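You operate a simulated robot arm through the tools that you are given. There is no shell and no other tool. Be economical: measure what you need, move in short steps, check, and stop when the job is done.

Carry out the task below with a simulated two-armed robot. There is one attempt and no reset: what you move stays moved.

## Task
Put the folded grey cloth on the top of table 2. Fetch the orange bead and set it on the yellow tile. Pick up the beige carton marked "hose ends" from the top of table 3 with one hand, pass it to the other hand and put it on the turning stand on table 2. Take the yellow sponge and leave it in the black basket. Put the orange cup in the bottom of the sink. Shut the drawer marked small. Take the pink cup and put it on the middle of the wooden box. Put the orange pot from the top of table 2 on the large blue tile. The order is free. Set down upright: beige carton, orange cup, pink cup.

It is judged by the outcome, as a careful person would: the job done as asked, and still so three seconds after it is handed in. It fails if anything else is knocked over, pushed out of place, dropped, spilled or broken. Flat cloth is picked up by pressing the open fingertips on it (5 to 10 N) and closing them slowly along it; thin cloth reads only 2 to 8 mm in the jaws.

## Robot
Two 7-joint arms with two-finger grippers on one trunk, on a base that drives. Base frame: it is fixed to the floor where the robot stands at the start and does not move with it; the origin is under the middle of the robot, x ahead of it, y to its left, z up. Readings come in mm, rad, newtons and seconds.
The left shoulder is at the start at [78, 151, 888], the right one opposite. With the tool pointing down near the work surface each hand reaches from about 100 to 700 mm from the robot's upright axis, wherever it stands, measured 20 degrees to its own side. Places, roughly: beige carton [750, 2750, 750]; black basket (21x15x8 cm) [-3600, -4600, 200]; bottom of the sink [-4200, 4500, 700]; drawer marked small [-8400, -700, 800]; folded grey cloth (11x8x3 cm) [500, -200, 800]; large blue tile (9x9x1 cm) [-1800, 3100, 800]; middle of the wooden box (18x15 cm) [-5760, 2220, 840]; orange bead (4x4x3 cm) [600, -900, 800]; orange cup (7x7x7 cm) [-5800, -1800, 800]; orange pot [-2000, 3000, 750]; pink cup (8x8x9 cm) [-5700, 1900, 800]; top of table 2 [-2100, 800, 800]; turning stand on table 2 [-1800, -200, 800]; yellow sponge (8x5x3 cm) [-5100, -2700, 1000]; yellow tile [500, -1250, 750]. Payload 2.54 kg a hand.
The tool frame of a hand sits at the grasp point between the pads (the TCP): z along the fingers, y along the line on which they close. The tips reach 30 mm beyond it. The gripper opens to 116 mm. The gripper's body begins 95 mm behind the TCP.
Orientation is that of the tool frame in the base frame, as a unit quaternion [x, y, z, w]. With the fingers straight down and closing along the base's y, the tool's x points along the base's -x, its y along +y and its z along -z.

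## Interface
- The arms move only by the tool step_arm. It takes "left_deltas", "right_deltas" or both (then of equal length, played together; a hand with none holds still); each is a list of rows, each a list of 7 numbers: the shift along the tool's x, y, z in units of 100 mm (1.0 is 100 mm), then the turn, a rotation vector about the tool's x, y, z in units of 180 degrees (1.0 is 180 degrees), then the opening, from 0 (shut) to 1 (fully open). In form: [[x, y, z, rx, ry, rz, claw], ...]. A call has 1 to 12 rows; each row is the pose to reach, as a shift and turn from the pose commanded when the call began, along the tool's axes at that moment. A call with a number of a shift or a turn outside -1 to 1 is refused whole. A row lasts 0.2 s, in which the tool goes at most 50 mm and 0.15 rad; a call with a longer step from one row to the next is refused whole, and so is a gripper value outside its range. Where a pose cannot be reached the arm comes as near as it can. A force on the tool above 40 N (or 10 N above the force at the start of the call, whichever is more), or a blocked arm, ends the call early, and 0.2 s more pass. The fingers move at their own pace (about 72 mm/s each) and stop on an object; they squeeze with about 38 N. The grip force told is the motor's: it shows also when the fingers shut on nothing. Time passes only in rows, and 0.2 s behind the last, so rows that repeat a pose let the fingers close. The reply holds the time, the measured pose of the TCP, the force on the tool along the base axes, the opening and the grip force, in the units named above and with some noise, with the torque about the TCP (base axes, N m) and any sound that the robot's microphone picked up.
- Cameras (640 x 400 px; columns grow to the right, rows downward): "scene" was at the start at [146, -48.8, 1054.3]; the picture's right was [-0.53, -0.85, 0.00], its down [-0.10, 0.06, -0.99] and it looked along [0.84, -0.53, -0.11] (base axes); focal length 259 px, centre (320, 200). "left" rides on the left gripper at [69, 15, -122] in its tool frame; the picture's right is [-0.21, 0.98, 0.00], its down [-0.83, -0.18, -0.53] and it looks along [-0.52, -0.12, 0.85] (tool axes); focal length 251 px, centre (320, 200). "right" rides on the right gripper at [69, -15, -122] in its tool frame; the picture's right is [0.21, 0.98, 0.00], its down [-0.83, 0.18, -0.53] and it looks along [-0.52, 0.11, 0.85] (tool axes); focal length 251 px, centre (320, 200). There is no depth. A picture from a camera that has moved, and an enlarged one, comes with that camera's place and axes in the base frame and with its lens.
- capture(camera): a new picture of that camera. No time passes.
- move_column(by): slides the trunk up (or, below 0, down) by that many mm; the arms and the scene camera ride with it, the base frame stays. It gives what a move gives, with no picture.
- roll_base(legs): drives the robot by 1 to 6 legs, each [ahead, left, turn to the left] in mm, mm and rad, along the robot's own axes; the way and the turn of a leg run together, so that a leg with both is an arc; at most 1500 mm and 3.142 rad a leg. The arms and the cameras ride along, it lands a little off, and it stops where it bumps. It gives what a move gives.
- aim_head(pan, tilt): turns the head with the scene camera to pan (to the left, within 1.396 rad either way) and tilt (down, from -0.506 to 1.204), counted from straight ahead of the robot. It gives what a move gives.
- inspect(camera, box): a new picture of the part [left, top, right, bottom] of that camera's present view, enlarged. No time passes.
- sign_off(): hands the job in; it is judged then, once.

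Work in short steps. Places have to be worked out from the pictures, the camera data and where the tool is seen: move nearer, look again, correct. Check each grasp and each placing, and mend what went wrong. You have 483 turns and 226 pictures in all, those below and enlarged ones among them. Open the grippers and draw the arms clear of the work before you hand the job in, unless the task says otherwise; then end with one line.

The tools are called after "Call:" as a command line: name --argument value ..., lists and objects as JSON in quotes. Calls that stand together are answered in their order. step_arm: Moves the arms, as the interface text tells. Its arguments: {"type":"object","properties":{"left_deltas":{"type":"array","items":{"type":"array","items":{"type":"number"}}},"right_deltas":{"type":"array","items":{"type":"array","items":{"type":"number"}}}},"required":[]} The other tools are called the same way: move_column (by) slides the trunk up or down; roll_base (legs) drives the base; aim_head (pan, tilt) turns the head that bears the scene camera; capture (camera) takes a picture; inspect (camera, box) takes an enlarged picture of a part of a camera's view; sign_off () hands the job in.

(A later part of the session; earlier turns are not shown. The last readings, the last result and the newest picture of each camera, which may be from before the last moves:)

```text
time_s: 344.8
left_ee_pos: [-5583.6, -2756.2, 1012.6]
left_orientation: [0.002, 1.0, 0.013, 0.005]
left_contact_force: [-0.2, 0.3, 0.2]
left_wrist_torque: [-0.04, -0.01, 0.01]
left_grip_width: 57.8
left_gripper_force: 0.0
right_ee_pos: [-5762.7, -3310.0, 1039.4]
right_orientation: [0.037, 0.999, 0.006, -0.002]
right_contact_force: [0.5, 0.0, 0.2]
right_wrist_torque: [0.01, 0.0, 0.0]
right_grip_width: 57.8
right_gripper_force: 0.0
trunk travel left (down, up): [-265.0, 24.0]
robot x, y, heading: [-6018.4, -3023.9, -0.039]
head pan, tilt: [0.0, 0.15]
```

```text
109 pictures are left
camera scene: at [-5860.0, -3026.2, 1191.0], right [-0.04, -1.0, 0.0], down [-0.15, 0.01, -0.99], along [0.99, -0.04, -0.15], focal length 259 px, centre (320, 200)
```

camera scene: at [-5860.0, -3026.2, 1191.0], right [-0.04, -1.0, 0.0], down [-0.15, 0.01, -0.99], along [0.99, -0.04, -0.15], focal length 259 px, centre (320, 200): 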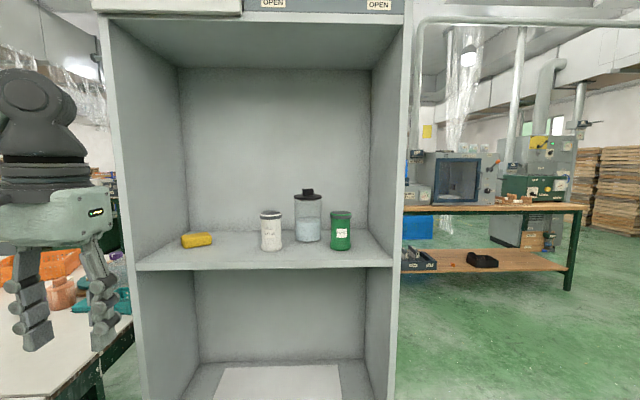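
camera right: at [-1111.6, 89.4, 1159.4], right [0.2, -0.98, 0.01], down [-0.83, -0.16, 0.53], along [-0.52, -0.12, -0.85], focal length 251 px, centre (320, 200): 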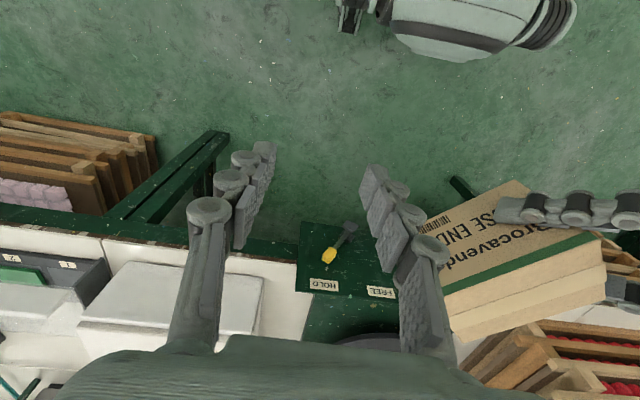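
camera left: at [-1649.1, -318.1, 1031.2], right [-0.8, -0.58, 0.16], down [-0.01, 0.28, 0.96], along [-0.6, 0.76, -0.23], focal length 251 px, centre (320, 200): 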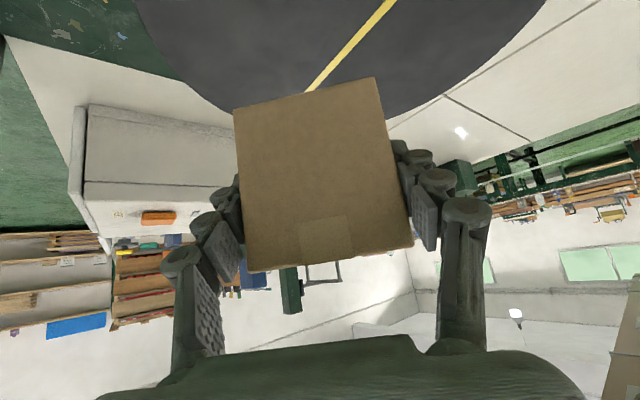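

The yellow sponge lies on the mid shelf (z ≈ 947) at about [-5143, -2707]; I also spot the black basket on the bench's lower shelf behind. I tuck the left hand, then drive up to [-5670, -2900].

Call:
step_arm --left_deltas '[[0.4, 0, -0.1, 0, 0, 0, 0.6], [0.8, -0.1, -0.2, 0, 0, 0, 0.8], [1.0, -0.4, -0.3, 0, 0, 0, 0.85]]'

Call:
step_arm --left_deltas '[[0.4, -0.1, -0.2, 0, 0, 0, 0.85], [0.8, -0.3, -0.4, 0, 0, 0, 0.85]]'

Call:
roll_base --legs '[[0, 0, 0.039], [345, 120, 0]]'

Call:
capture --camera "scene"

Call:
capture --camera "left"

```text
time_s: 345.6
left_ee_pos: [-5684.7, -2799.0, 1040.4]
left_orientation: [0.001, 1.0, 0.013, 0.005]
left_contact_force: [0.0, 0.1, 0.4]
left_wrist_torque: [0.01, -0.01, 0.0]
left_grip_width: 98.8
left_gripper_force: 0.1
right_ee_pos: [-5762.9, -3310.0, 1040.1]
right_orientation: [0.036, 0.999, 0.007, -0.002]
right_contact_force: [0.7, 0.6, 0.0]
right_wrist_torque: [0.05, 0.0, -0.02]
right_grip_width: 57.8
right_gripper_force: 0.0
trunk travel left (down, up): [-265.0, 24.0]
robot x, y, heading: [-6017.9, -3021.4, -0.038]
head pan, tilt: [0.0, 0.15]
```

```text
time_s: 346.1
left_ee_pos: [-5767.2, -2829.2, 1077.0]
left_orientation: [0.002, 1.0, 0.014, 0.005]
left_contact_force: [0.1, 0.4, -0.8]
left_wrist_torque: [-0.01, -0.02, 0.02]
left_grip_width: 98.5
left_gripper_force: 0.2
right_ee_pos: [-5763.6, -3309.8, 1038.9]
right_orientation: [0.037, 0.999, 0.007, -0.001]
right_contact_force: [0.3, -0.6, 0.3]
right_wrist_torque: [-0.01, -0.02, -0.04]
right_grip_width: 57.8
right_gripper_force: 0.1
trunk travel left (down, up): [-265.0, 24.0]
robot x, y, heading: [-6021.2, -3020.8, -0.04]
head pan, tilt: [0.0, 0.15]
```

```text
time_s: 348.7
left_ee_pos: [-5465.9, -2713.9, 1075.6]
left_orientation: [-0.01, 1.0, 0.013, 0.005]
left_contact_force: [0.5, -0.4, -0.3]
left_wrist_torque: [0.03, -0.05, 0.01]
left_grip_width: 98.5
left_gripper_force: 0.0
right_ee_pos: [-5449.2, -3193.5, 1040.1]
right_orientation: [0.027, 1.0, 0.006, -0.002]
right_contact_force: [-1.2, -1.1, -0.1]
right_wrist_torque: [0.04, -0.02, -0.02]
right_grip_width: 57.9
right_gripper_force: 0.0
trunk travel left (down, up): [-265.0, 24.0]
robot x, y, heading: [-5716.7, -2910.6, -0.015]
head pan, tilt: [0.0, 0.15]
stopped in leg 2: the robot was blocked; the commanded pose is now the measured one
```

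```text
108 pictures are left
camera scene: at [-5555.1, -2913.1, 1191.2], right [-0.02, -1.0, 0.0], down [-0.15, 0.0, -0.99], along [0.99, -0.02, -0.15], focal length 259 px, centre (320, 200)
```

scene: 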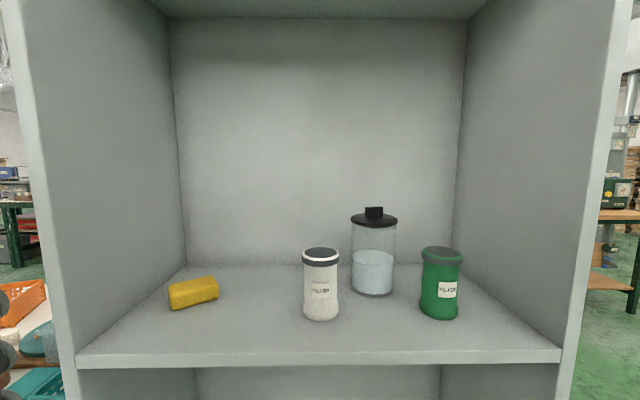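

```text
107 pictures are left
camera left: at [-5536.6, -2704.3, 1198.3], right [0.2, 0.98, 0.03], down [0.83, -0.18, 0.54], along [0.53, -0.08, -0.84], focal length 251 px, centre (320, 200)
```

left: 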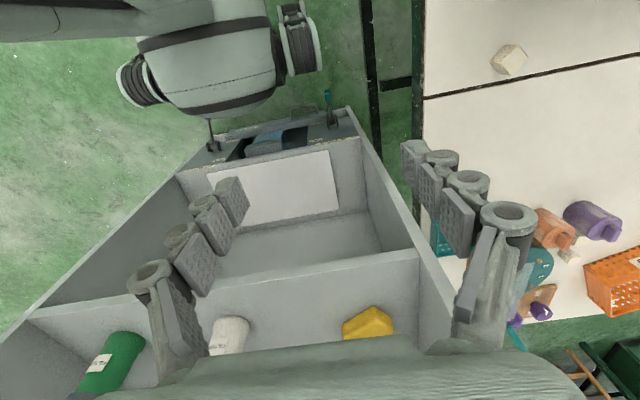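

The base touched the cabinet bottom; I back off 20 mm. The sponge is at about [-5120, -2697], turned ~28°; I yaw the left hand -27° and move toward it at z ≈ 1076.

Call:
roll_base --legs '[[-20, 0, 0.012]]'

Call:
step_arm --left_deltas '[[-0.4, 0, 0, 0, 0, -0.04, 0.87], [-0.8, 0.05, 0, 0, 0, -0.08, 0.87], [-1.0, 0.1, 0, 0, 0, -0.12, 0.87], [-1.0, 0.15, 0, 0, 0, -0.153, 0.87]]'

Call:
capture --camera "left"

```text
time_s: 349.5
left_ee_pos: [-5487.8, -2712.2, 1075.2]
left_orientation: [-0.016, 1.0, 0.012, 0.003]
left_contact_force: [-0.6, -0.6, 0.9]
left_wrist_torque: [0.01, -0.06, -0.03]
left_grip_width: 98.6
left_gripper_force: 0.1
right_ee_pos: [-5466.8, -3190.2, 1040.6]
right_orientation: [0.02, 1.0, 0.006, -0.001]
right_contact_force: [-0.9, 0.7, 0.6]
right_wrist_torque: [-0.02, -0.03, 0.02]
right_grip_width: 58.2
right_gripper_force: 0.1
trunk travel left (down, up): [-265.0, 24.0]
robot x, y, heading: [-5734.3, -2912.9, -0.002]
head pan, tilt: [0.0, 0.15]
```

```text
time_s: 350.5
left_ee_pos: [-5388.0, -2691.6, 1078.8]
left_orientation: [-0.254, 0.967, 0.013, 0.007]
left_contact_force: [0.1, 0.3, -0.2]
left_wrist_torque: [-0.01, -0.01, 0.02]
left_grip_width: 100.9
left_gripper_force: 0.1
right_ee_pos: [-5466.1, -3190.0, 1040.7]
right_orientation: [0.021, 1.0, 0.006, -0.002]
right_contact_force: [-0.2, -0.4, -0.7]
right_wrist_torque: [0.03, -0.01, 0.0]
right_grip_width: 58.1
right_gripper_force: 0.1
trunk travel left (down, up): [-265.0, 24.0]
robot x, y, heading: [-5734.4, -2908.2, -0.005]
head pan, tilt: [0.0, 0.15]
```

```text
106 pictures are left
camera left: at [-5456.4, -2716.2, 1199.6], right [-0.29, 0.96, 0.02], down [0.81, 0.23, 0.55], along [0.52, 0.18, -0.84], focal length 251 px, centre (320, 200)
```

left: 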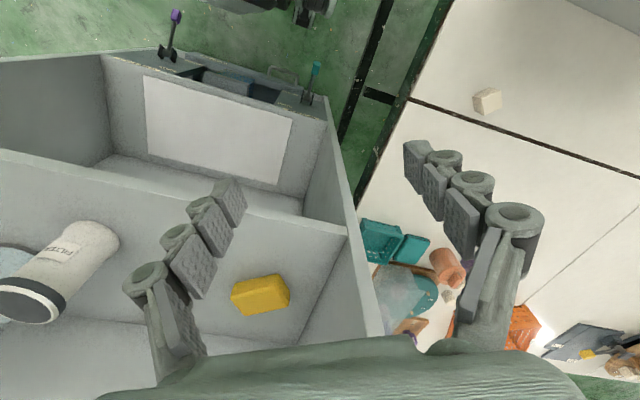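

I advance into the shelf space toward [-5125, -2698] at this height.

Call:
step_arm --left_deltas '[[-0.27, -0.16, 0, 0, 0, 0, 0.87], [-0.54, -0.32, 0, 0, 0, 0, 0.87], [-0.8, -0.47, 0, 0, 0, 0, 0.87]]'

Call:
step_arm --left_deltas '[[-0.27, -0.16, 0, 0, 0, 0, 0.87], [-0.54, -0.32, 0, 0, 0, 0, 0.87], [-0.8, -0.47, 0, 0, 0, 0, 0.87]]'

Call:
capture --camera "left"

Call:
capture --camera "scene"

```text
time_s: 351.3
left_ee_pos: [-5292.7, -2694.6, 1077.9]
left_orientation: [-0.253, 0.967, 0.012, 0.006]
left_contact_force: [0.3, 0.5, -0.9]
left_wrist_torque: [0.0, 0.01, 0.01]
left_grip_width: 100.9
left_gripper_force: 0.1
right_ee_pos: [-5466.4, -3190.8, 1040.1]
right_orientation: [0.021, 1.0, 0.006, -0.003]
right_contact_force: [0.3, 0.7, -0.4]
right_wrist_torque: [0.03, -0.01, 0.0]
right_grip_width: 57.7
right_gripper_force: 0.0
trunk travel left (down, up): [-265.0, 24.0]
robot x, y, heading: [-5736.7, -2910.1, -0.008]
head pan, tilt: [0.0, 0.15]
```

```text
time_s: 352.1
left_ee_pos: [-5204.7, -2697.2, 1079.5]
left_orientation: [-0.252, 0.968, 0.012, 0.007]
left_contact_force: [0.1, 0.6, -0.2]
left_wrist_torque: [-0.03, 0.01, 0.02]
left_grip_width: 100.8
left_gripper_force: 0.0
right_ee_pos: [-5468.1, -3190.5, 1040.0]
right_orientation: [0.021, 1.0, 0.006, -0.002]
right_contact_force: [-0.2, -0.7, -0.3]
right_wrist_torque: [-0.02, -0.01, 0.0]
right_grip_width: 58.2
right_gripper_force: 0.0
trunk travel left (down, up): [-265.0, 24.0]
robot x, y, heading: [-5733.2, -2910.0, -0.008]
head pan, tilt: [0.0, 0.15]
```

```text
105 pictures are left
camera left: at [-5273.6, -2720.4, 1200.4], right [-0.29, 0.96, 0.02], down [0.8, 0.23, 0.55], along [0.52, 0.18, -0.84], focal length 251 px, centre (320, 200)
```

left: 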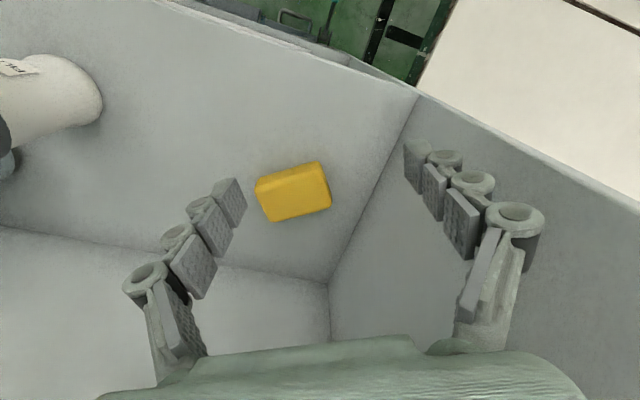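

```text
104 pictures are left
camera scene: at [-5575.5, -2911.4, 1191.1], right [0.0, -1.0, 0.0], down [-0.15, 0.0, -0.99], along [0.99, 0.0, -0.15], focal length 259 px, centre (320, 200)
```

scene: 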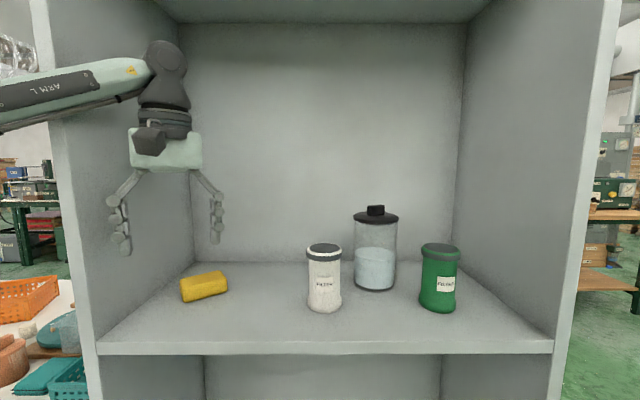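

The forearm would meet the cabinet's left wall if I go in vertically. I pitch the hand 45° forward so that the wrist stays outside.

Call:
step_arm --left_deltas '[[0, 0, 0, 0, -0.045, 0, 0.87], [0, 0, 0, 0, -0.09, 0, 0.87], [0, 0, 0, 0, -0.135, 0, 0.87], [0, 0, 0, 0, -0.18, 0, 0.87], [0, 0, 0, 0, -0.22, 0, 0.87], [0, 0, 0, 0, -0.25, 0, 0.87]]'

Call:
capture --camera "scene"

Call:
capture --camera "left"

```text
time_s: 353.5
left_ee_pos: [-5201.6, -2696.2, 1078.8]
left_orientation: [-0.23, 0.89, 0.108, 0.378]
left_contact_force: [0.0, -0.3, 0.5]
left_wrist_torque: [0.01, -0.03, 0.0]
left_grip_width: 101.0
left_gripper_force: 0.1
right_ee_pos: [-5466.9, -3190.9, 1039.1]
right_orientation: [0.021, 1.0, 0.007, -0.002]
right_contact_force: [1.0, -0.5, -0.2]
right_wrist_torque: [0.0, 0.0, -0.02]
right_grip_width: 57.9
right_gripper_force: 0.0
trunk travel left (down, up): [-265.0, 24.0]
robot x, y, heading: [-5729.7, -2907.6, -0.006]
head pan, tilt: [0.0, 0.15]
```

```text
103 pictures are left
camera scene: at [-5573.8, -2910.8, 1191.0], right [0.0, -1.0, 0.0], down [-0.15, 0.0, -0.99], along [0.99, 0.0, -0.15], focal length 259 px, centre (320, 200)
```

scene: 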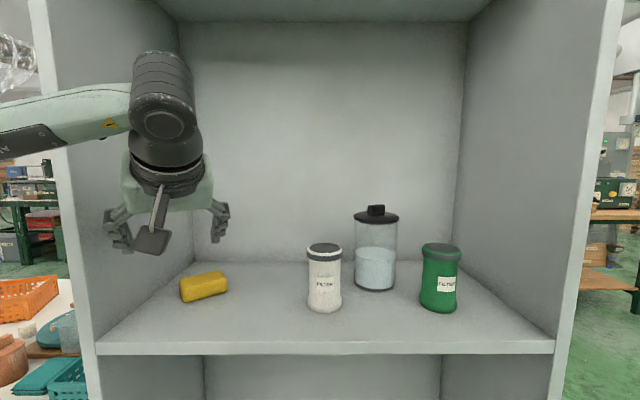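

```text
102 pictures are left
camera left: at [-5327.9, -2750.8, 1113.6], right [-0.35, 0.92, 0.17], down [0.26, -0.08, 0.96], along [0.9, 0.38, -0.21], focal length 251 px, centre (320, 200)
```

left: 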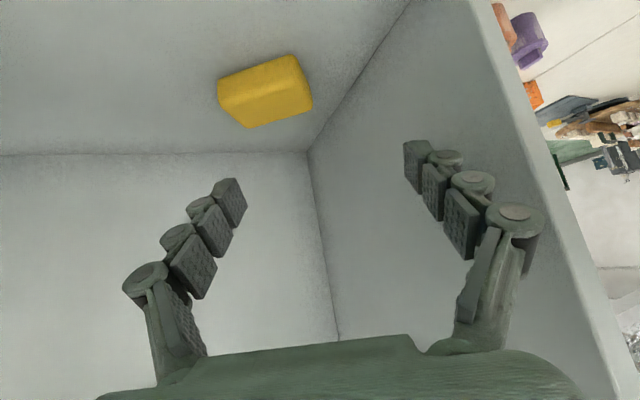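

The forearm now stays outside. Target TCP ≈ [-5146, -2710, 983]; I move sideways then approach along the fingers.

Call:
step_arm --left_deltas '[[0.2, -0.2, 0, 0, 0, 0, 0.87], [0.4, -0.41, 0.1, 0, 0, 0, 0.87], [0.4, -0.41, 0.45, 0, 0, 0, 0.87], [0.4, -0.41, 0.75, 0, 0, 0, 0.87]]'

Call:
capture --camera "left"

Call:
inspect --camera "scene" --box '[80, 160, 320, 340]'

```text
time_s: 354.5
left_ee_pos: [-5160.8, -2718.9, 995.3]
left_orientation: [-0.228, 0.892, 0.108, 0.376]
left_contact_force: [-1.1, 0.1, 0.2]
left_wrist_torque: [-0.02, 0.0, -0.01]
left_grip_width: 100.9
left_gripper_force: 0.0
right_ee_pos: [-5466.2, -3189.7, 1039.9]
right_orientation: [0.021, 1.0, 0.007, -0.002]
right_contact_force: [-0.5, 0.6, -0.5]
right_wrist_torque: [0.0, -0.04, 0.03]
right_grip_width: 58.2
right_gripper_force: 0.0
trunk travel left (down, up): [-265.0, 24.0]
robot x, y, heading: [-5732.9, -2909.3, -0.005]
head pan, tilt: [0.0, 0.15]
```

```text
101 pictures are left
camera left: at [-5285.5, -2773.2, 1030.8], right [-0.35, 0.92, 0.17], down [0.26, -0.08, 0.96], along [0.9, 0.38, -0.21], focal length 251 px, centre (320, 200)
```

left: 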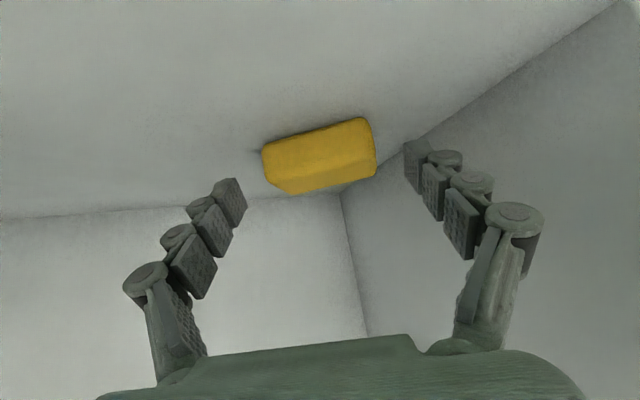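

```text
2.22 times, centred on (200, 250) of scene
camera zoom: at [-5573.5, -2910.6, 1190.9], right [0.0, -1.0, 0.0], down [-0.15, 0.0, -0.99], along [0.99, 0.0, -0.15], focal length 575 px, centre (587, 89)
```

zoom: 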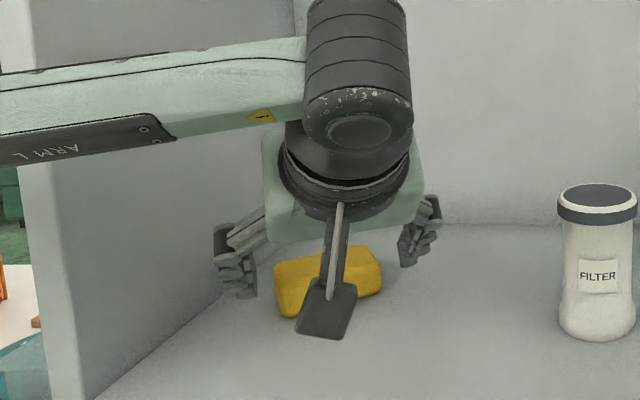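

Centred. I advance 22 mm more along the fingers and close.

Call:
step_arm --left_deltas '[[0, 0, 0.1, 0, 0, 0, 0.87], [0, 0, 0.22, 0, 0, 0, 0.87], [0, 0, 0.22, 0, 0, 0, 0.7], [0, 0, 0.22, 0, 0, 0, 0.55], [0, 0, 0.22, 0, 0, 0, 0.4], [0, 0, 0.22, 0, 0, 0, 0.4]]'

Call:
capture --camera "left"

```text
time_s: 355.9
left_ee_pos: [-5146.4, -2710.9, 981.3]
left_orientation: [-0.229, 0.891, 0.108, 0.377]
left_contact_force: [0.6, -1.5, 2.4]
left_wrist_torque: [-0.06, -0.11, 0.01]
left_grip_width: 75.0
left_gripper_force: 37.8
right_ee_pos: [-5466.9, -3191.3, 1039.4]
right_orientation: [0.02, 1.0, 0.006, -0.001]
right_contact_force: [-0.6, 0.3, -0.1]
right_wrist_torque: [0.04, 0.0, 0.0]
right_grip_width: 57.7
right_gripper_force: 0.1
trunk travel left (down, up): [-265.0, 24.0]
robot x, y, heading: [-5733.5, -2911.4, -0.001]
head pan, tilt: [0.0, 0.15]
```

```text
99 pictures are left
camera left: at [-5271.9, -2764.1, 1017.4], right [-0.35, 0.92, 0.17], down [0.26, -0.08, 0.96], along [0.9, 0.38, -0.21], focal length 251 px, centre (320, 200)
```

left: 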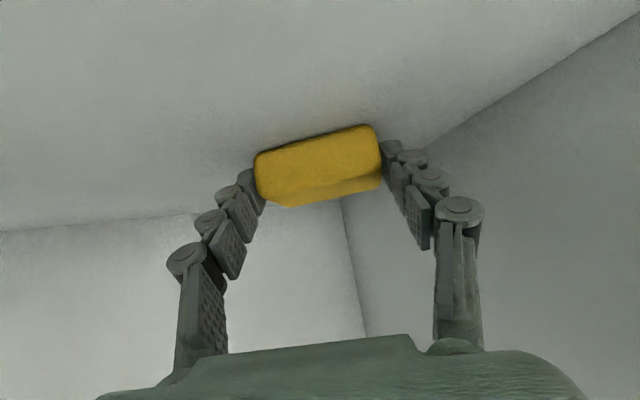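

Sponge gripped (75 mm, 38 N). I lift it and withdraw.

Call:
step_arm --left_deltas '[[-0.1, 0, -0.1, 0, 0, 0, 0.3], [-0.25, 0, -0.25, 0, 0, 0, 0.3], [-0.4, 0, -0.4, 0, 0, 0, 0.3], [-0.2, 0.2, -0.65, 0, 0, 0, 0.3], [0.05, 0.45, -1.0, 0, 0, 0, 0.3]]'

Call:
roll_base --legs '[[-300, 0, 0]]'

Call:
capture --camera "left"

Call:
capture --camera "scene"

```text
time_s: 357.1
left_ee_pos: [-5236.4, -2709.9, 1046.6]
left_orientation: [-0.229, 0.891, 0.109, 0.376]
left_contact_force: [-1.2, 0.6, 0.8]
left_wrist_torque: [0.01, -0.02, 0.02]
left_grip_width: 75.0
left_gripper_force: 37.9
right_ee_pos: [-5466.4, -3190.3, 1039.4]
right_orientation: [0.02, 1.0, 0.006, -0.002]
right_contact_force: [1.2, 0.1, -0.8]
right_wrist_torque: [-0.01, -0.05, -0.01]
right_grip_width: 57.9
right_gripper_force: 0.1
trunk travel left (down, up): [-265.0, 24.0]
robot x, y, heading: [-5731.9, -2907.3, -0.003]
head pan, tilt: [0.0, 0.15]
```

```text
time_s: 359.1
left_ee_pos: [-5531.2, -2709.0, 1046.4]
left_orientation: [-0.229, 0.891, 0.108, 0.376]
left_contact_force: [0.5, 0.0, -0.1]
left_wrist_torque: [-0.04, 0.01, 0.01]
left_grip_width: 74.5
left_gripper_force: 38.2
right_ee_pos: [-5761.7, -3189.8, 1040.6]
right_orientation: [0.02, 1.0, 0.006, -0.002]
right_contact_force: [-0.1, 0.3, 0.2]
right_wrist_torque: [-0.03, -0.01, -0.02]
right_grip_width: 57.8
right_gripper_force: 0.0
trunk travel left (down, up): [-265.0, 24.0]
robot x, y, heading: [-6031.1, -2907.2, -0.002]
head pan, tilt: [0.0, 0.15]
```

```text
98 pictures are left
camera left: at [-5657.4, -2761.9, 1081.5], right [-0.35, 0.92, 0.17], down [0.26, -0.08, 0.96], along [0.9, 0.38, -0.21], focal length 251 px, centre (320, 200)
```

left: 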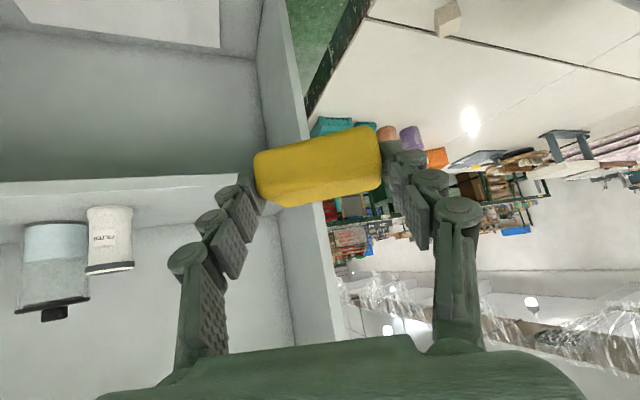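

```text
97 pictures are left
camera scene: at [-5869.8, -2909.6, 1191.1], right [0.0, -1.0, 0.0], down [-0.15, 0.0, -0.99], along [0.99, 0.0, -0.15], focal length 259 px, centre (320, 200)
```

scene: 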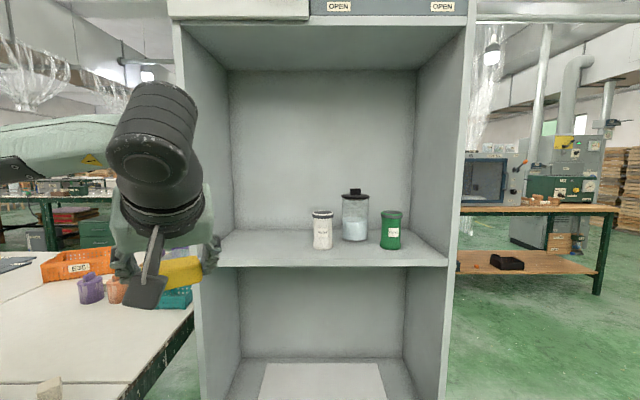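

Sponge held. Now to the basket on the bench's lower shelf at roughly [-3500, -4700]: I drive right and then forward to face the bench.

Call:
roll_base --legs '[[0, -1450, 0], [0, -250, 0], [1200, 0, 0]]'

Call:
aim_head --pan 0 --tilt 0.35

Call:
capture --camera "scene"

```text
time_s: 381.4
left_ee_pos: [-4320.5, -4390.9, 1046.9]
left_orientation: [-0.228, 0.892, 0.107, 0.376]
left_contact_force: [0.2, -0.5, -0.9]
left_wrist_torque: [0.02, 0.02, -0.01]
left_grip_width: 73.4
left_gripper_force: 37.8
right_ee_pos: [-4550.4, -4873.1, 1040.5]
right_orientation: [0.019, 1.0, 0.006, -0.003]
right_contact_force: [0.4, -0.2, 0.3]
right_wrist_torque: [0.02, 0.05, 0.01]
right_grip_width: 58.0
right_gripper_force: 0.1
trunk travel left (down, up): [-265.0, 24.0]
robot x, y, heading: [-4819.6, -4587.9, -0.004]
head pan, tilt: [0.0, 0.15]
```

```text
time_s: 382.1
left_ee_pos: [-4321.4, -4390.2, 1045.6]
left_orientation: [-0.229, 0.891, 0.108, 0.377]
left_contact_force: [-0.5, -0.2, 0.0]
left_wrist_torque: [-0.01, -0.01, 0.03]
left_grip_width: 73.7
left_gripper_force: 37.8
right_ee_pos: [-4551.6, -4872.4, 1038.6]
right_orientation: [0.02, 1.0, 0.005, -0.002]
right_contact_force: [-0.2, 0.3, 0.2]
right_wrist_torque: [0.0, 0.03, 0.0]
right_grip_width: 58.0
right_gripper_force: 0.1
trunk travel left (down, up): [-265.0, 24.0]
robot x, y, heading: [-4822.1, -4593.3, -0.001]
head pan, tilt: [0.0, 0.351]
```

```text
96 pictures are left
camera scene: at [-4658.8, -4592.6, 1172.3], right [0.0, -1.0, 0.0], down [-0.34, 0.0, -0.94], along [0.94, 0.0, -0.34], focal length 259 px, centre (320, 200)
```

scene: 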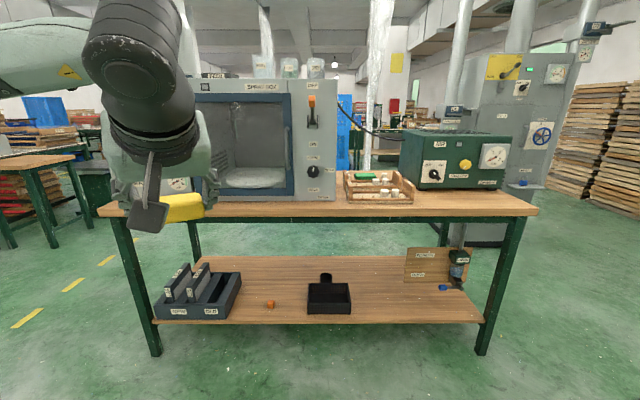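

Basket centre ≈ [-3565, -4642], shelf z ≈ 202, rim ≈ 282, under a bench top whose edge is at x ≈ -3710. I straighten the left hand's yaw, lower the trunk, and then position.

Call:
step_arm --left_deltas '[[0, 0, 0, 0, 0.045, 0, 0.3], [0, 0, 0, 0, 0.09, 0, 0.3], [0, 0, 0, 0, 0.135, 0, 0.3], [0, 0, 0, 0, 0.18, 0, 0.3], [0, 0, 0, 0, 0.22, 0, 0.3], [0, 0, 0, 0, 0.25, 0, 0.3]]'

Call:
step_arm --left_deltas '[[0, 0, 0, 0, 0, 0.045, 0.3], [0, 0, 0, 0, 0, 0.09, 0.3], [0, 0, 0, 0, 0, 0.13, 0.3], [0, 0, 0, 0, 0, 0.16, 0.3]]'

Call:
move_column --by -262

Call:
roll_base --legs '[[500, -210, 0]]'

```text
time_s: 383.5
left_ee_pos: [-4321.7, -4391.0, 1045.2]
left_orientation: [-0.252, 0.968, 0.013, 0.006]
left_contact_force: [0.3, 0.3, -0.2]
left_wrist_torque: [-0.04, -0.03, -0.01]
left_grip_width: 73.4
left_gripper_force: 37.8
right_ee_pos: [-4550.5, -4872.7, 1039.6]
right_orientation: [0.019, 1.0, 0.006, -0.003]
right_contact_force: [0.3, -0.2, 0.2]
right_wrist_torque: [-0.02, 0.01, -0.02]
right_grip_width: 58.0
right_gripper_force: 0.0
trunk travel left (down, up): [-265.0, 24.0]
robot x, y, heading: [-4819.4, -4592.0, -0.001]
head pan, tilt: [0.0, 0.351]
```

```text
time_s: 384.5
left_ee_pos: [-4321.0, -4389.3, 1046.3]
left_orientation: [-0.005, 1.0, 0.014, 0.003]
left_contact_force: [0.4, -0.2, 0.2]
left_wrist_torque: [0.01, 0.0, -0.02]
left_grip_width: 73.3
left_gripper_force: 38.4
right_ee_pos: [-4551.2, -4874.3, 1040.6]
right_orientation: [0.019, 1.0, 0.007, -0.003]
right_contact_force: [0.2, 0.3, -0.5]
right_wrist_torque: [0.01, 0.02, -0.01]
right_grip_width: 57.9
right_gripper_force: 0.1
trunk travel left (down, up): [-265.0, 24.0]
robot x, y, heading: [-4818.9, -4588.9, -0.005]
head pan, tilt: [0.0, 0.351]
```

```text
time_s: 387.2
left_ee_pos: [-4322.3, -4389.4, 784.3]
left_orientation: [-0.005, 1.0, 0.013, 0.004]
left_contact_force: [0.4, 0.5, -0.6]
left_wrist_torque: [0.0, -0.01, -0.01]
left_grip_width: 73.5
left_gripper_force: 37.6
right_ee_pos: [-4550.5, -4873.3, 778.4]
right_orientation: [0.019, 1.0, 0.006, -0.001]
right_contact_force: [0.3, 1.6, -0.5]
right_wrist_torque: [-0.01, 0.01, 0.01]
right_grip_width: 58.0
right_gripper_force: 0.1
trunk travel left (down, up): [-3.0, 286.0]
robot x, y, heading: [-4815.8, -4591.5, 0.0]
head pan, tilt: [0.0, 0.351]
```

```text
time_s: 390.3
left_ee_pos: [-3832.9, -4595.1, 784.4]
left_orientation: [-0.013, 1.0, 0.014, 0.004]
left_contact_force: [-0.2, -0.5, 0.2]
left_wrist_torque: [0.01, 0.0, 0.0]
left_grip_width: 73.0
left_gripper_force: 37.6
right_ee_pos: [-4056.4, -5081.0, 777.5]
right_orientation: [0.012, 1.0, 0.006, -0.001]
right_contact_force: [0.6, -0.1, -0.2]
right_wrist_torque: [0.0, 0.01, 0.02]
right_grip_width: 58.2
right_gripper_force: 0.0
trunk travel left (down, up): [-3.0, 286.0]
robot x, y, heading: [-4324.8, -4806.1, 0.015]
head pan, tilt: [0.0, 0.351]
```

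I pitch the left hand 45° while lowering it in front of the bench.

Call:
step_arm --left_deltas '[[0.02, 0, 0.16, 0, -0.042, 0, 0.3], [0.04, 0, 0.33, 0, -0.084, 0, 0.3], [0.06, 0, 0.5, 0, -0.126, 0, 0.3], [0.08, 0, 0.66, 0, -0.168, 0, 0.3], [0.1, 0, 0.83, 0, -0.21, 0, 0.3], [0.1, 0, 1.0, 0, -0.25, 0, 0.3]]'

Call:
step_arm --left_deltas '[[0.25, 0, 0.25, 0, 0, 0, 0.3], [0.5, 0, 0.5, 0, 0, 0, 0.3], [0.75, 0, 0.75, 0, 0, 0, 0.3], [1.0, 0, 1.0, 0, 0, 0, 0.3]]'

Call:
step_arm --left_deltas '[[0.25, 0, 0.25, 0, 0, 0, 0.3], [0.5, 0, 0.5, 0, 0, 0, 0.3], [0.75, 0, 0.75, 0, 0, 0, 0.3], [1.0, 0, 1.0, 0, 0, 0, 0.3]]'

Call:
capture --camera "scene"

Call:
capture --camera "left"

```text
time_s: 391.7
left_ee_pos: [-3844.4, -4594.0, 683.8]
left_orientation: [-0.007, 0.922, 0.017, 0.386]
left_contact_force: [0.5, 0.1, -0.1]
left_wrist_torque: [0.04, 0.03, 0.02]
left_grip_width: 73.4
left_gripper_force: 37.7
right_ee_pos: [-4055.9, -5081.8, 778.5]
right_orientation: [0.012, 1.0, 0.006, -0.002]
right_contact_force: [-0.7, 0.1, 0.7]
right_wrist_torque: [0.0, 0.02, -0.01]
right_grip_width: 58.2
right_gripper_force: 0.1
trunk travel left (down, up): [-3.0, 286.0]
robot x, y, heading: [-4329.8, -4803.6, 0.014]
head pan, tilt: [0.0, 0.351]
```

```text
time_s: 392.7
left_ee_pos: [-3840.4, -4593.2, 545.1]
left_orientation: [-0.006, 0.922, 0.017, 0.386]
left_contact_force: [-0.8, -0.3, -0.8]
left_wrist_torque: [-0.01, 0.02, 0.03]
left_grip_width: 73.3
left_gripper_force: 38.2
left hand out of reach, approached as far as the arm can: row 1, 2, 3
right_ee_pos: [-4055.7, -5080.4, 778.5]
right_orientation: [0.012, 1.0, 0.006, -0.002]
right_contact_force: [-0.3, 0.1, -0.2]
right_wrist_torque: [0.01, 0.0, 0.04]
right_grip_width: 57.9
right_gripper_force: 0.1
trunk travel left (down, up): [-3.0, 286.0]
robot x, y, heading: [-4327.2, -4806.7, 0.018]
head pan, tilt: [0.0, 0.351]
```

```text
time_s: 393.7
left_ee_pos: [-3834.8, -4579.5, 456.0]
left_orientation: [-0.006, 0.924, 0.016, 0.383]
left_contact_force: [0.1, 0.2, -0.2]
left_wrist_torque: [0.0, -0.03, 0.04]
left_grip_width: 73.2
left_gripper_force: 38.5
left hand out of reach, approached as far as the arm can: row 3, 4
right_ee_pos: [-4055.1, -5081.7, 778.2]
right_orientation: [0.011, 1.0, 0.006, -0.001]
right_contact_force: [-0.6, -0.3, -0.2]
right_wrist_torque: [0.01, 0.01, 0.04]
right_grip_width: 58.0
right_gripper_force: 0.1
trunk travel left (down, up): [-3.0, 286.0]
robot x, y, heading: [-4331.5, -4804.0, 0.015]
head pan, tilt: [0.0, 0.351]
```

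```text
95 pictures are left
camera scene: at [-4167.6, -4803.1, 910.2], right [0.01, -1.0, 0.0], down [-0.34, 0.0, -0.94], along [0.94, 0.01, -0.34], focal length 259 px, centre (320, 200)
```

scene: 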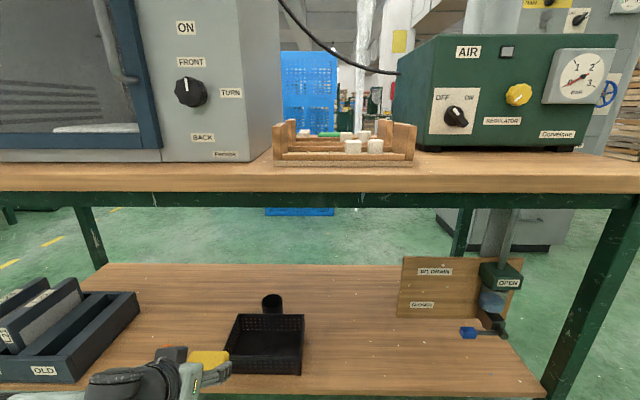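

```text
94 pictures are left
camera left: at [-3970.1, -4569.5, 493.1], right [0.13, 0.98, 0.18], down [0.21, -0.2, 0.96], along [0.97, -0.09, -0.23], focal length 251 px, centre (320, 200)
```

left: 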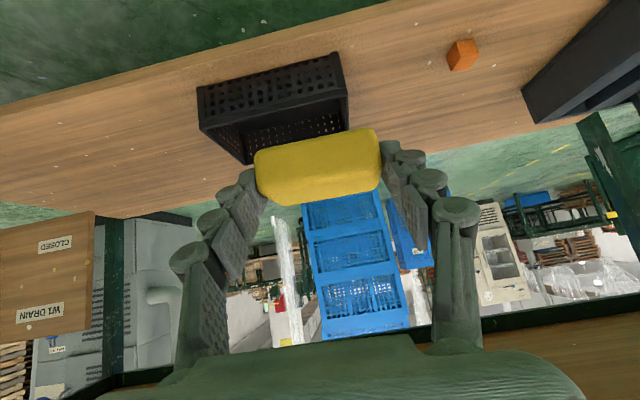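

Reach downward is limited at this spot. I try lowering further while extending slightly forward.

Call:
step_arm --left_deltas '[[0.1, -0.1, 0.3, 0, 0, 0, 0.3], [0.3, -0.2, 0.6, 0, 0, 0, 0.3], [0.5, -0.3, 0.9, 0, 0, 0, 0.3], [0.5, -0.3, 0.9, 0, 0, 0, 0.3]]'

```text
time_s: 394.7
left_ee_pos: [-3789.8, -4628.3, 376.9]
left_orientation: [-0.011, 0.926, 0.025, 0.377]
left_contact_force: [0.3, -0.5, -0.7]
left_wrist_torque: [0.04, 0.01, 0.01]
left_grip_width: 73.3
left_gripper_force: 38.0
left hand out of reach, approached as far as the arm can: row 1, 2, 3, 4
right_ee_pos: [-4055.4, -5080.8, 777.9]
right_orientation: [0.01, 1.0, 0.006, -0.002]
right_contact_force: [-0.2, 0.1, -0.5]
right_wrist_torque: [-0.01, 0.02, -0.02]
right_grip_width: 57.9
right_gripper_force: 0.0
trunk travel left (down, up): [-3.0, 286.0]
robot x, y, heading: [-4328.2, -4806.2, 0.013]
head pan, tilt: [0.0, 0.351]
```

Good: TCP z 377 at the right side offset. I roll forward 190 mm to bring the sponge over the basket.

Call:
roll_base --legs '[[190, 0, -0.013]]'

Call:
capture --camera "scene"

Call:
capture --camera "left"

```text
time_s: 396.3
left_ee_pos: [-3607.8, -4628.8, 394.3]
left_orientation: [-0.012, 0.921, 0.027, 0.389]
left_contact_force: [0.5, -0.9, 0.1]
left_wrist_torque: [-0.01, -0.01, -0.01]
left_grip_width: 73.3
left_gripper_force: 38.3
right_ee_pos: [-3887.3, -5086.3, 779.5]
right_orientation: [0.014, 1.0, 0.01, 0.004]
right_contact_force: [-0.2, 0.3, -0.3]
right_wrist_torque: [0.01, 0.0, 0.03]
right_grip_width: 58.0
right_gripper_force: 0.1
trunk travel left (down, up): [-3.0, 286.0]
robot x, y, heading: [-4149.8, -4806.2, 0.004]
head pan, tilt: [0.0, 0.351]
stopped in leg 1: the robot was blocked; the commanded pose is now the measured one
```

```text
93 pictures are left
camera scene: at [-3998.7, -4809.3, 912.3], right [0.01, -1.0, -0.01], down [-0.33, 0.0, -0.94], along [0.94, 0.01, -0.33], focal length 259 px, centre (320, 200)
```

scene: 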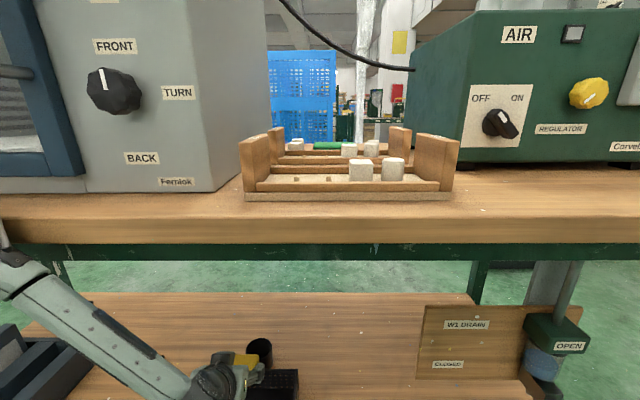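

```text
92 pictures are left
camera left: at [-3746.0, -4622.1, 429.5], right [0.11, 0.98, 0.19], down [0.2, -0.21, 0.96], along [0.97, -0.06, -0.22], focal length 251 px, centre (320, 200)
```

left: 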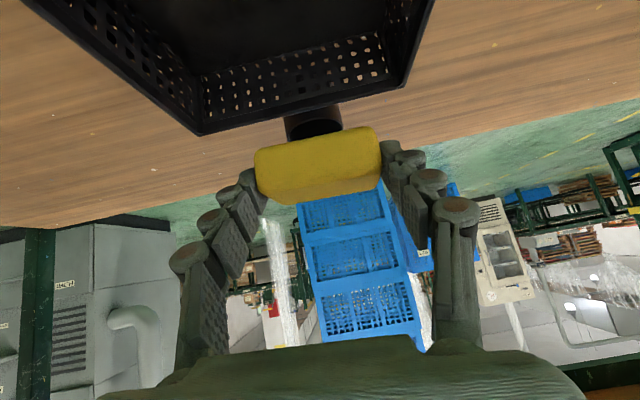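

The base touched the lower shelf; I back off 15 mm and extend the arm instead, lowering a bit.

Call:
roll_base --legs '[[-18, 0, 0]]'

Call:
step_arm --left_deltas '[[-0.1, -0.05, 0.1, 0, 0, 0, 0.3], [-0.15, -0.08, 0.3, 0, 0, 0, 0.3], [0, -0.08, 0.45, 0, 0, 0, 0.3], [0, -0.08, 0.45, 0, 0, 0, 0.3]]'

Call:
capture --camera "left"

Call:
inspect --camera "scene" --box '[140, 280, 360, 400]'

```text
time_s: 397.1
left_ee_pos: [-3627.7, -4629.0, 381.3]
left_orientation: [-0.013, 0.925, 0.025, 0.38]
left_contact_force: [0.4, 0.8, -0.4]
left_wrist_torque: [-0.01, 0.03, 0.01]
left_grip_width: 73.4
left_gripper_force: 38.5
right_ee_pos: [-3898.6, -5084.6, 777.3]
right_orientation: [0.015, 1.0, 0.006, -0.002]
right_contact_force: [-0.4, 0.6, 0.3]
right_wrist_torque: [-0.02, 0.0, -0.01]
right_grip_width: 58.2
right_gripper_force: 0.1
trunk travel left (down, up): [-3.0, 286.0]
robot x, y, heading: [-4170.8, -4804.1, 0.008]
head pan, tilt: [0.0, 0.351]
```

```text
time_s: 398.1
left_ee_pos: [-3601.0, -4615.9, 350.7]
left_orientation: [-0.032, 0.922, 0.027, 0.384]
left_contact_force: [0.1, -0.1, 0.5]
left_wrist_torque: [-0.02, 0.01, 0.02]
left_grip_width: 73.3
left_gripper_force: 38.0
right_ee_pos: [-3903.8, -5075.5, 783.1]
right_orientation: [0.009, 1.0, 0.002, 0.004]
right_contact_force: [-0.5, 0.3, 0.0]
right_wrist_torque: [-0.06, 0.02, 0.01]
right_grip_width: 58.0
right_gripper_force: 0.0
trunk travel left (down, up): [-3.0, 286.0]
robot x, y, heading: [-4175.7, -4806.0, 0.015]
head pan, tilt: [0.0, 0.351]
```

```text
91 pictures are left
camera left: at [-3737.7, -4613.0, 388.7], right [0.07, 0.98, 0.18], down [0.22, -0.19, 0.96], along [0.97, -0.03, -0.23], focal length 251 px, centre (320, 200)
```

left: 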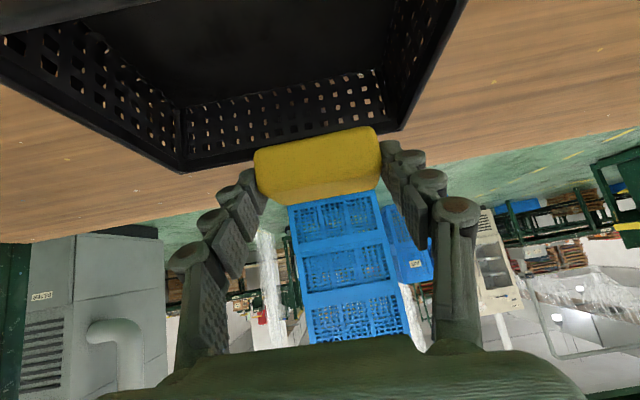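

```text
2.91 times, centred on (250, 340) of scene
camera zoom: at [-4018.7, -4796.4, 911.4], right [0.02, -1.0, 0.01], down [-0.33, -0.01, -0.94], along [0.94, 0.01, -0.33], focal length 753 px, centre (524, -207)
```

zoom: 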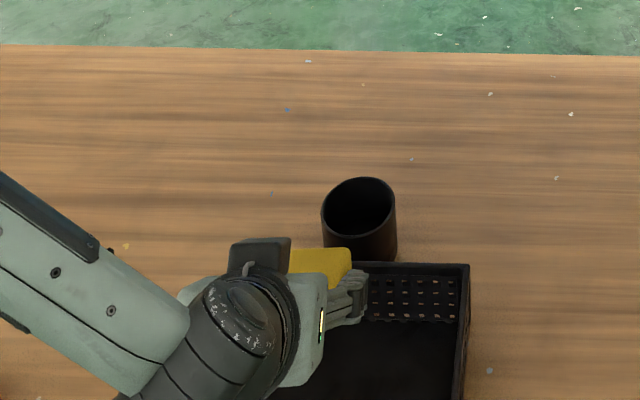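

The arm's elbow side is pushing on the bench edge. I back the base 30 mm and flatten the hand's pitch by ~22° so the wrist drops and stays outside.

Call:
roll_base --legs '[[-35, 0, 0]]'

Call:
step_arm --left_deltas '[[0, -0.03, 0, 0, -0.03, 0, 0.3], [0, -0.06, 0.05, 0, -0.06, 0, 0.3], [0, -0.1, 0.1, 0, -0.09, 0, 0.3], [0, -0.15, 0.15, 0, -0.12, 0, 0.3]]'

Call:
capture --camera "scene"

```text
time_s: 398.9
left_ee_pos: [-3631.2, -4637.5, 347.9]
left_orientation: [-0.012, 0.925, 0.024, 0.38]
left_contact_force: [0.8, -0.3, -0.2]
left_wrist_torque: [0.0, 0.0, -0.02]
left_grip_width: 73.7
left_gripper_force: 37.8
right_ee_pos: [-3932.3, -5085.1, 779.5]
right_orientation: [0.014, 1.0, 0.006, -0.001]
right_contact_force: [0.0, 0.1, -0.1]
right_wrist_torque: [0.02, -0.02, 0.01]
right_grip_width: 58.0
right_gripper_force: 0.0
trunk travel left (down, up): [-3.0, 286.0]
robot x, y, heading: [-4202.5, -4809.4, 0.004]
head pan, tilt: [0.0, 0.351]
```

```text
time_s: 399.9
left_ee_pos: [-3605.7, -4725.5, 392.3]
left_orientation: [-0.029, 0.841, 0.049, 0.538]
left_contact_force: [0.4, -0.7, -0.2]
left_wrist_torque: [-0.01, 0.01, 0.02]
left_grip_width: 73.4
left_gripper_force: 37.7
left hand out of reach, approached as far as the arm can: row 1, 2, 3, 4
right_ee_pos: [-3939.7, -5080.8, 781.5]
right_orientation: [0.013, 1.0, 0.004, 0.004]
right_contact_force: [0.3, 0.7, -0.6]
right_wrist_torque: [-0.01, -0.01, -0.04]
right_grip_width: 58.1
right_gripper_force: 0.0
trunk travel left (down, up): [-3.0, 286.0]
robot x, y, heading: [-4201.8, -4806.4, 0.009]
head pan, tilt: [0.0, 0.351]
```

```text
89 pictures are left
camera scene: at [-4051.0, -4801.5, 912.2], right [0.01, -1.0, 0.0], down [-0.33, -0.01, -0.94], along [0.94, 0.01, -0.33], focal length 259 px, centre (320, 200)
```

scene: 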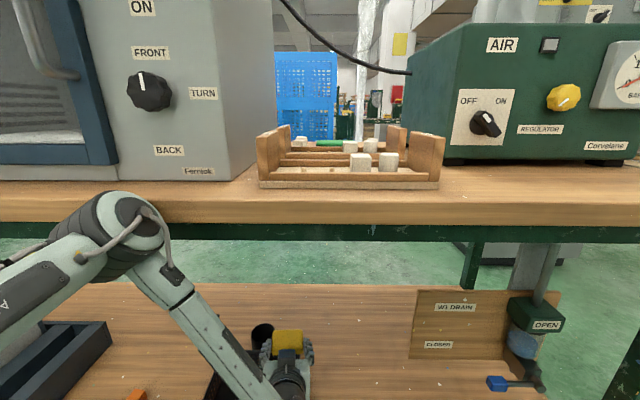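

The elbow (bent up) is what meets the bench edge. I undo the pitch, and will work from further back with a straighter arm.

Call:
step_arm --left_deltas '[[-0.1, 0.15, -0.1, 0, 0.03, 0, 0.3], [-0.15, 0.4, -0.15, 0, 0.06, 0, 0.3], [-0.15, 0.6, -0.2, 0, 0.09, 0, 0.3], [-0.15, 0.8, -0.2, 0, 0.12, 0, 0.3]]'

Call:
roll_base --legs '[[-95, 0, 0]]'

Call:
capture --camera "scene"

```text
time_s: 400.9
left_ee_pos: [-3620.8, -4653.4, 408.7]
left_orientation: [-0.029, 0.93, 0.042, 0.363]
left_contact_force: [0.2, -0.6, -0.5]
left_wrist_torque: [-0.01, -0.01, 0.02]
left_grip_width: 73.5
left_gripper_force: 37.9
right_ee_pos: [-3932.9, -5085.0, 776.9]
right_orientation: [0.016, 1.0, 0.006, -0.001]
right_contact_force: [-0.7, 0.1, -0.1]
right_wrist_torque: [-0.01, 0.03, -0.01]
right_grip_width: 57.9
right_gripper_force: 0.0
trunk travel left (down, up): [-3.0, 286.0]
robot x, y, heading: [-4203.9, -4805.3, 0.008]
head pan, tilt: [0.0, 0.351]
```

```text
time_s: 402.1
left_ee_pos: [-3717.4, -4651.5, 407.5]
left_orientation: [-0.031, 0.93, 0.042, 0.363]
left_contact_force: [0.3, 0.3, -0.5]
left_wrist_torque: [0.0, 0.0, 0.0]
left_grip_width: 73.3
left_gripper_force: 38.1
right_ee_pos: [-4028.0, -5085.2, 778.5]
right_orientation: [0.015, 1.0, 0.005, -0.001]
right_contact_force: [0.2, 0.1, 0.4]
right_wrist_torque: [0.0, 0.02, -0.03]
right_grip_width: 58.0
right_gripper_force: 0.1
trunk travel left (down, up): [-3.0, 286.0]
robot x, y, heading: [-4298.6, -4804.4, 0.007]
head pan, tilt: [0.0, 0.351]
```

```text
88 pictures are left
camera scene: at [-4139.1, -4805.9, 910.2], right [0.01, -1.0, 0.0], down [-0.34, 0.0, -0.94], along [0.94, 0.01, -0.34], focal length 259 px, centre (320, 200)
```

scene: 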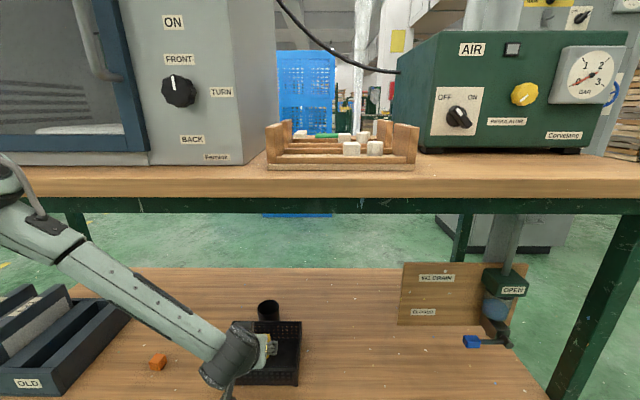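

Much better geometry. I extend along the fingers' direction toward the basket.

Call:
step_arm --left_deltas '[[-0.04, 0.01, 0.22, 0, 0, 0, 0.3], [-0.08, 0.02, 0.44, 0, 0, 0, 0.3], [-0.12, 0.02, 0.66, 0, 0, 0, 0.3], [-0.14, 0.02, 0.88, 0, 0, 0, 0.3]]'

Call:
capture --camera "left"

Call:
capture --camera "scene"

```text
time_s: 403.1
left_ee_pos: [-3647.6, -4640.9, 354.3]
left_orientation: [-0.03, 0.931, 0.042, 0.362]
left_contact_force: [0.5, 0.6, -0.3]
left_wrist_torque: [-0.01, 0.03, -0.03]
left_grip_width: 73.6
left_gripper_force: 38.0
right_ee_pos: [-4029.1, -5084.9, 779.0]
right_orientation: [0.015, 1.0, 0.007, -0.003]
right_contact_force: [-0.6, -0.4, 0.4]
right_wrist_torque: [0.01, 0.03, 0.01]
right_grip_width: 57.8
right_gripper_force: 0.1
trunk travel left (down, up): [-3.0, 286.0]
robot x, y, heading: [-4301.0, -4803.8, 0.006]
head pan, tilt: [0.0, 0.351]
```

```text
87 pictures are left
camera left: at [-3782.0, -4640.2, 397.6], right [0.07, 0.98, 0.2], down [0.26, -0.21, 0.94], along [0.96, -0.01, -0.27], focal length 251 px, centre (320, 200)
```

left: 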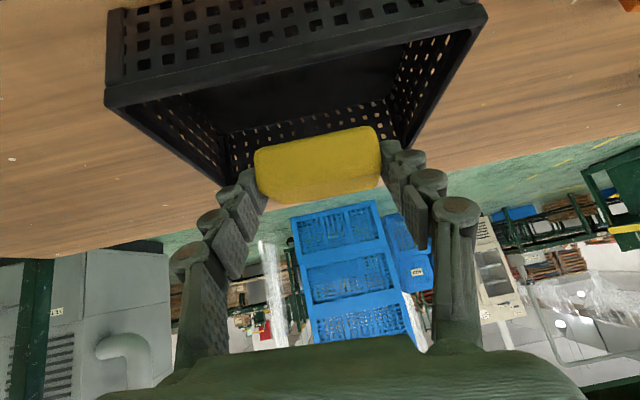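

```text
86 pictures are left
camera scene: at [-4139.2, -4805.9, 910.3], right [0.01, -1.0, 0.0], down [-0.34, 0.0, -0.94], along [0.94, 0.01, -0.34], focal length 259 px, centre (320, 200)
```

scene: 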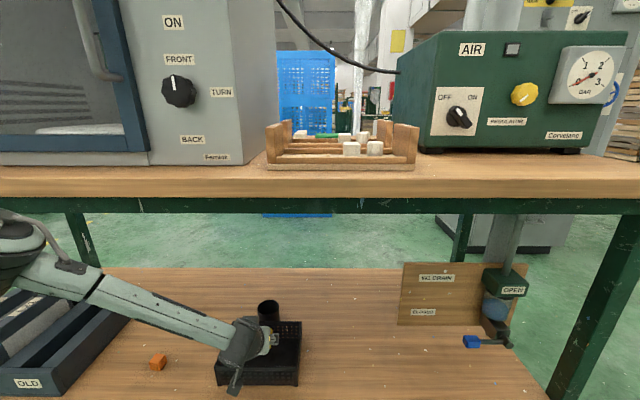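

Basket rim: x -3670…-3522, y -4748…-4529. I bring the sponge to the middle and lower it inside.

Call:
step_arm --left_deltas '[[-0.12, -0.01, 0.16, 0, 0, 0, 0.3], [-0.1, -0.03, 0.35, 0, 0, 0, 0.3], [0.05, -0.05, 0.5, 0, 0, 0, 0.3], [0.16, -0.06, 0.69, 0, 0, 0, 0.3]]'

Call:
capture --camera "left"

Call:
inspect --camera "scene" --box '[160, 280, 360, 400]'

```text
time_s: 404.1
left_ee_pos: [-3613.8, -4640.1, 290.3]
left_orientation: [-0.03, 0.93, 0.043, 0.362]
left_contact_force: [0.3, -0.4, -0.1]
left_wrist_torque: [-0.02, 0.03, 0.01]
left_grip_width: 73.5
left_gripper_force: 37.9
right_ee_pos: [-4029.3, -5084.8, 778.3]
right_orientation: [0.015, 1.0, 0.006, -0.002]
right_contact_force: [0.3, -0.5, -0.1]
right_wrist_torque: [0.02, -0.04, -0.01]
right_grip_width: 57.7
right_gripper_force: 0.0
trunk travel left (down, up): [-3.0, 286.0]
robot x, y, heading: [-4298.9, -4806.6, 0.007]
head pan, tilt: [0.0, 0.351]
```

```text
85 pictures are left
camera left: at [-3748.5, -4639.8, 333.6], right [0.07, 0.98, 0.2], down [0.26, -0.21, 0.94], along [0.96, -0.01, -0.27], focal length 251 px, centre (320, 200)
```

left: 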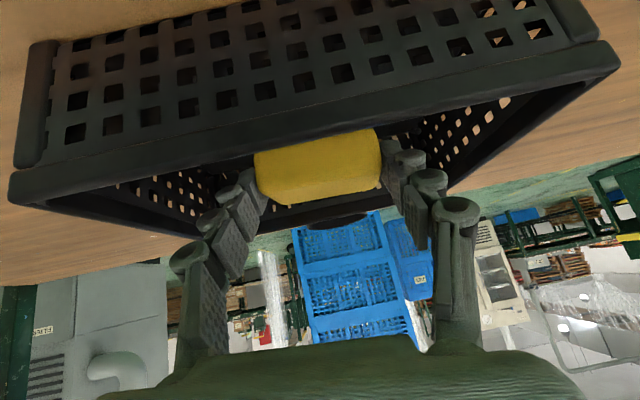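

```text
3.20 times, centred on (260, 340) of scene
camera zoom: at [-4139.2, -4805.9, 910.3], right [0.01, -1.0, 0.0], down [-0.34, 0.0, -0.94], along [0.94, 0.01, -0.34], focal length 829 px, centre (512, -248)
```

zoom: 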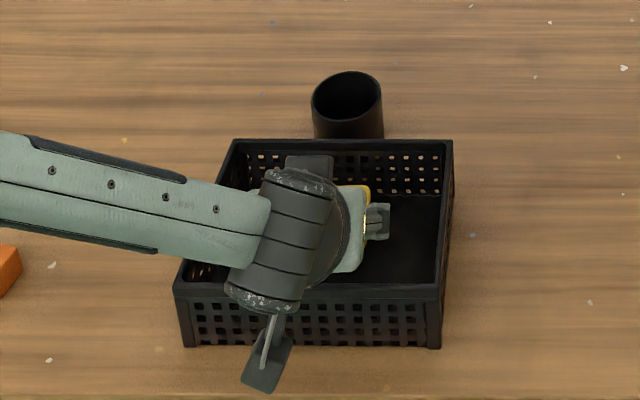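

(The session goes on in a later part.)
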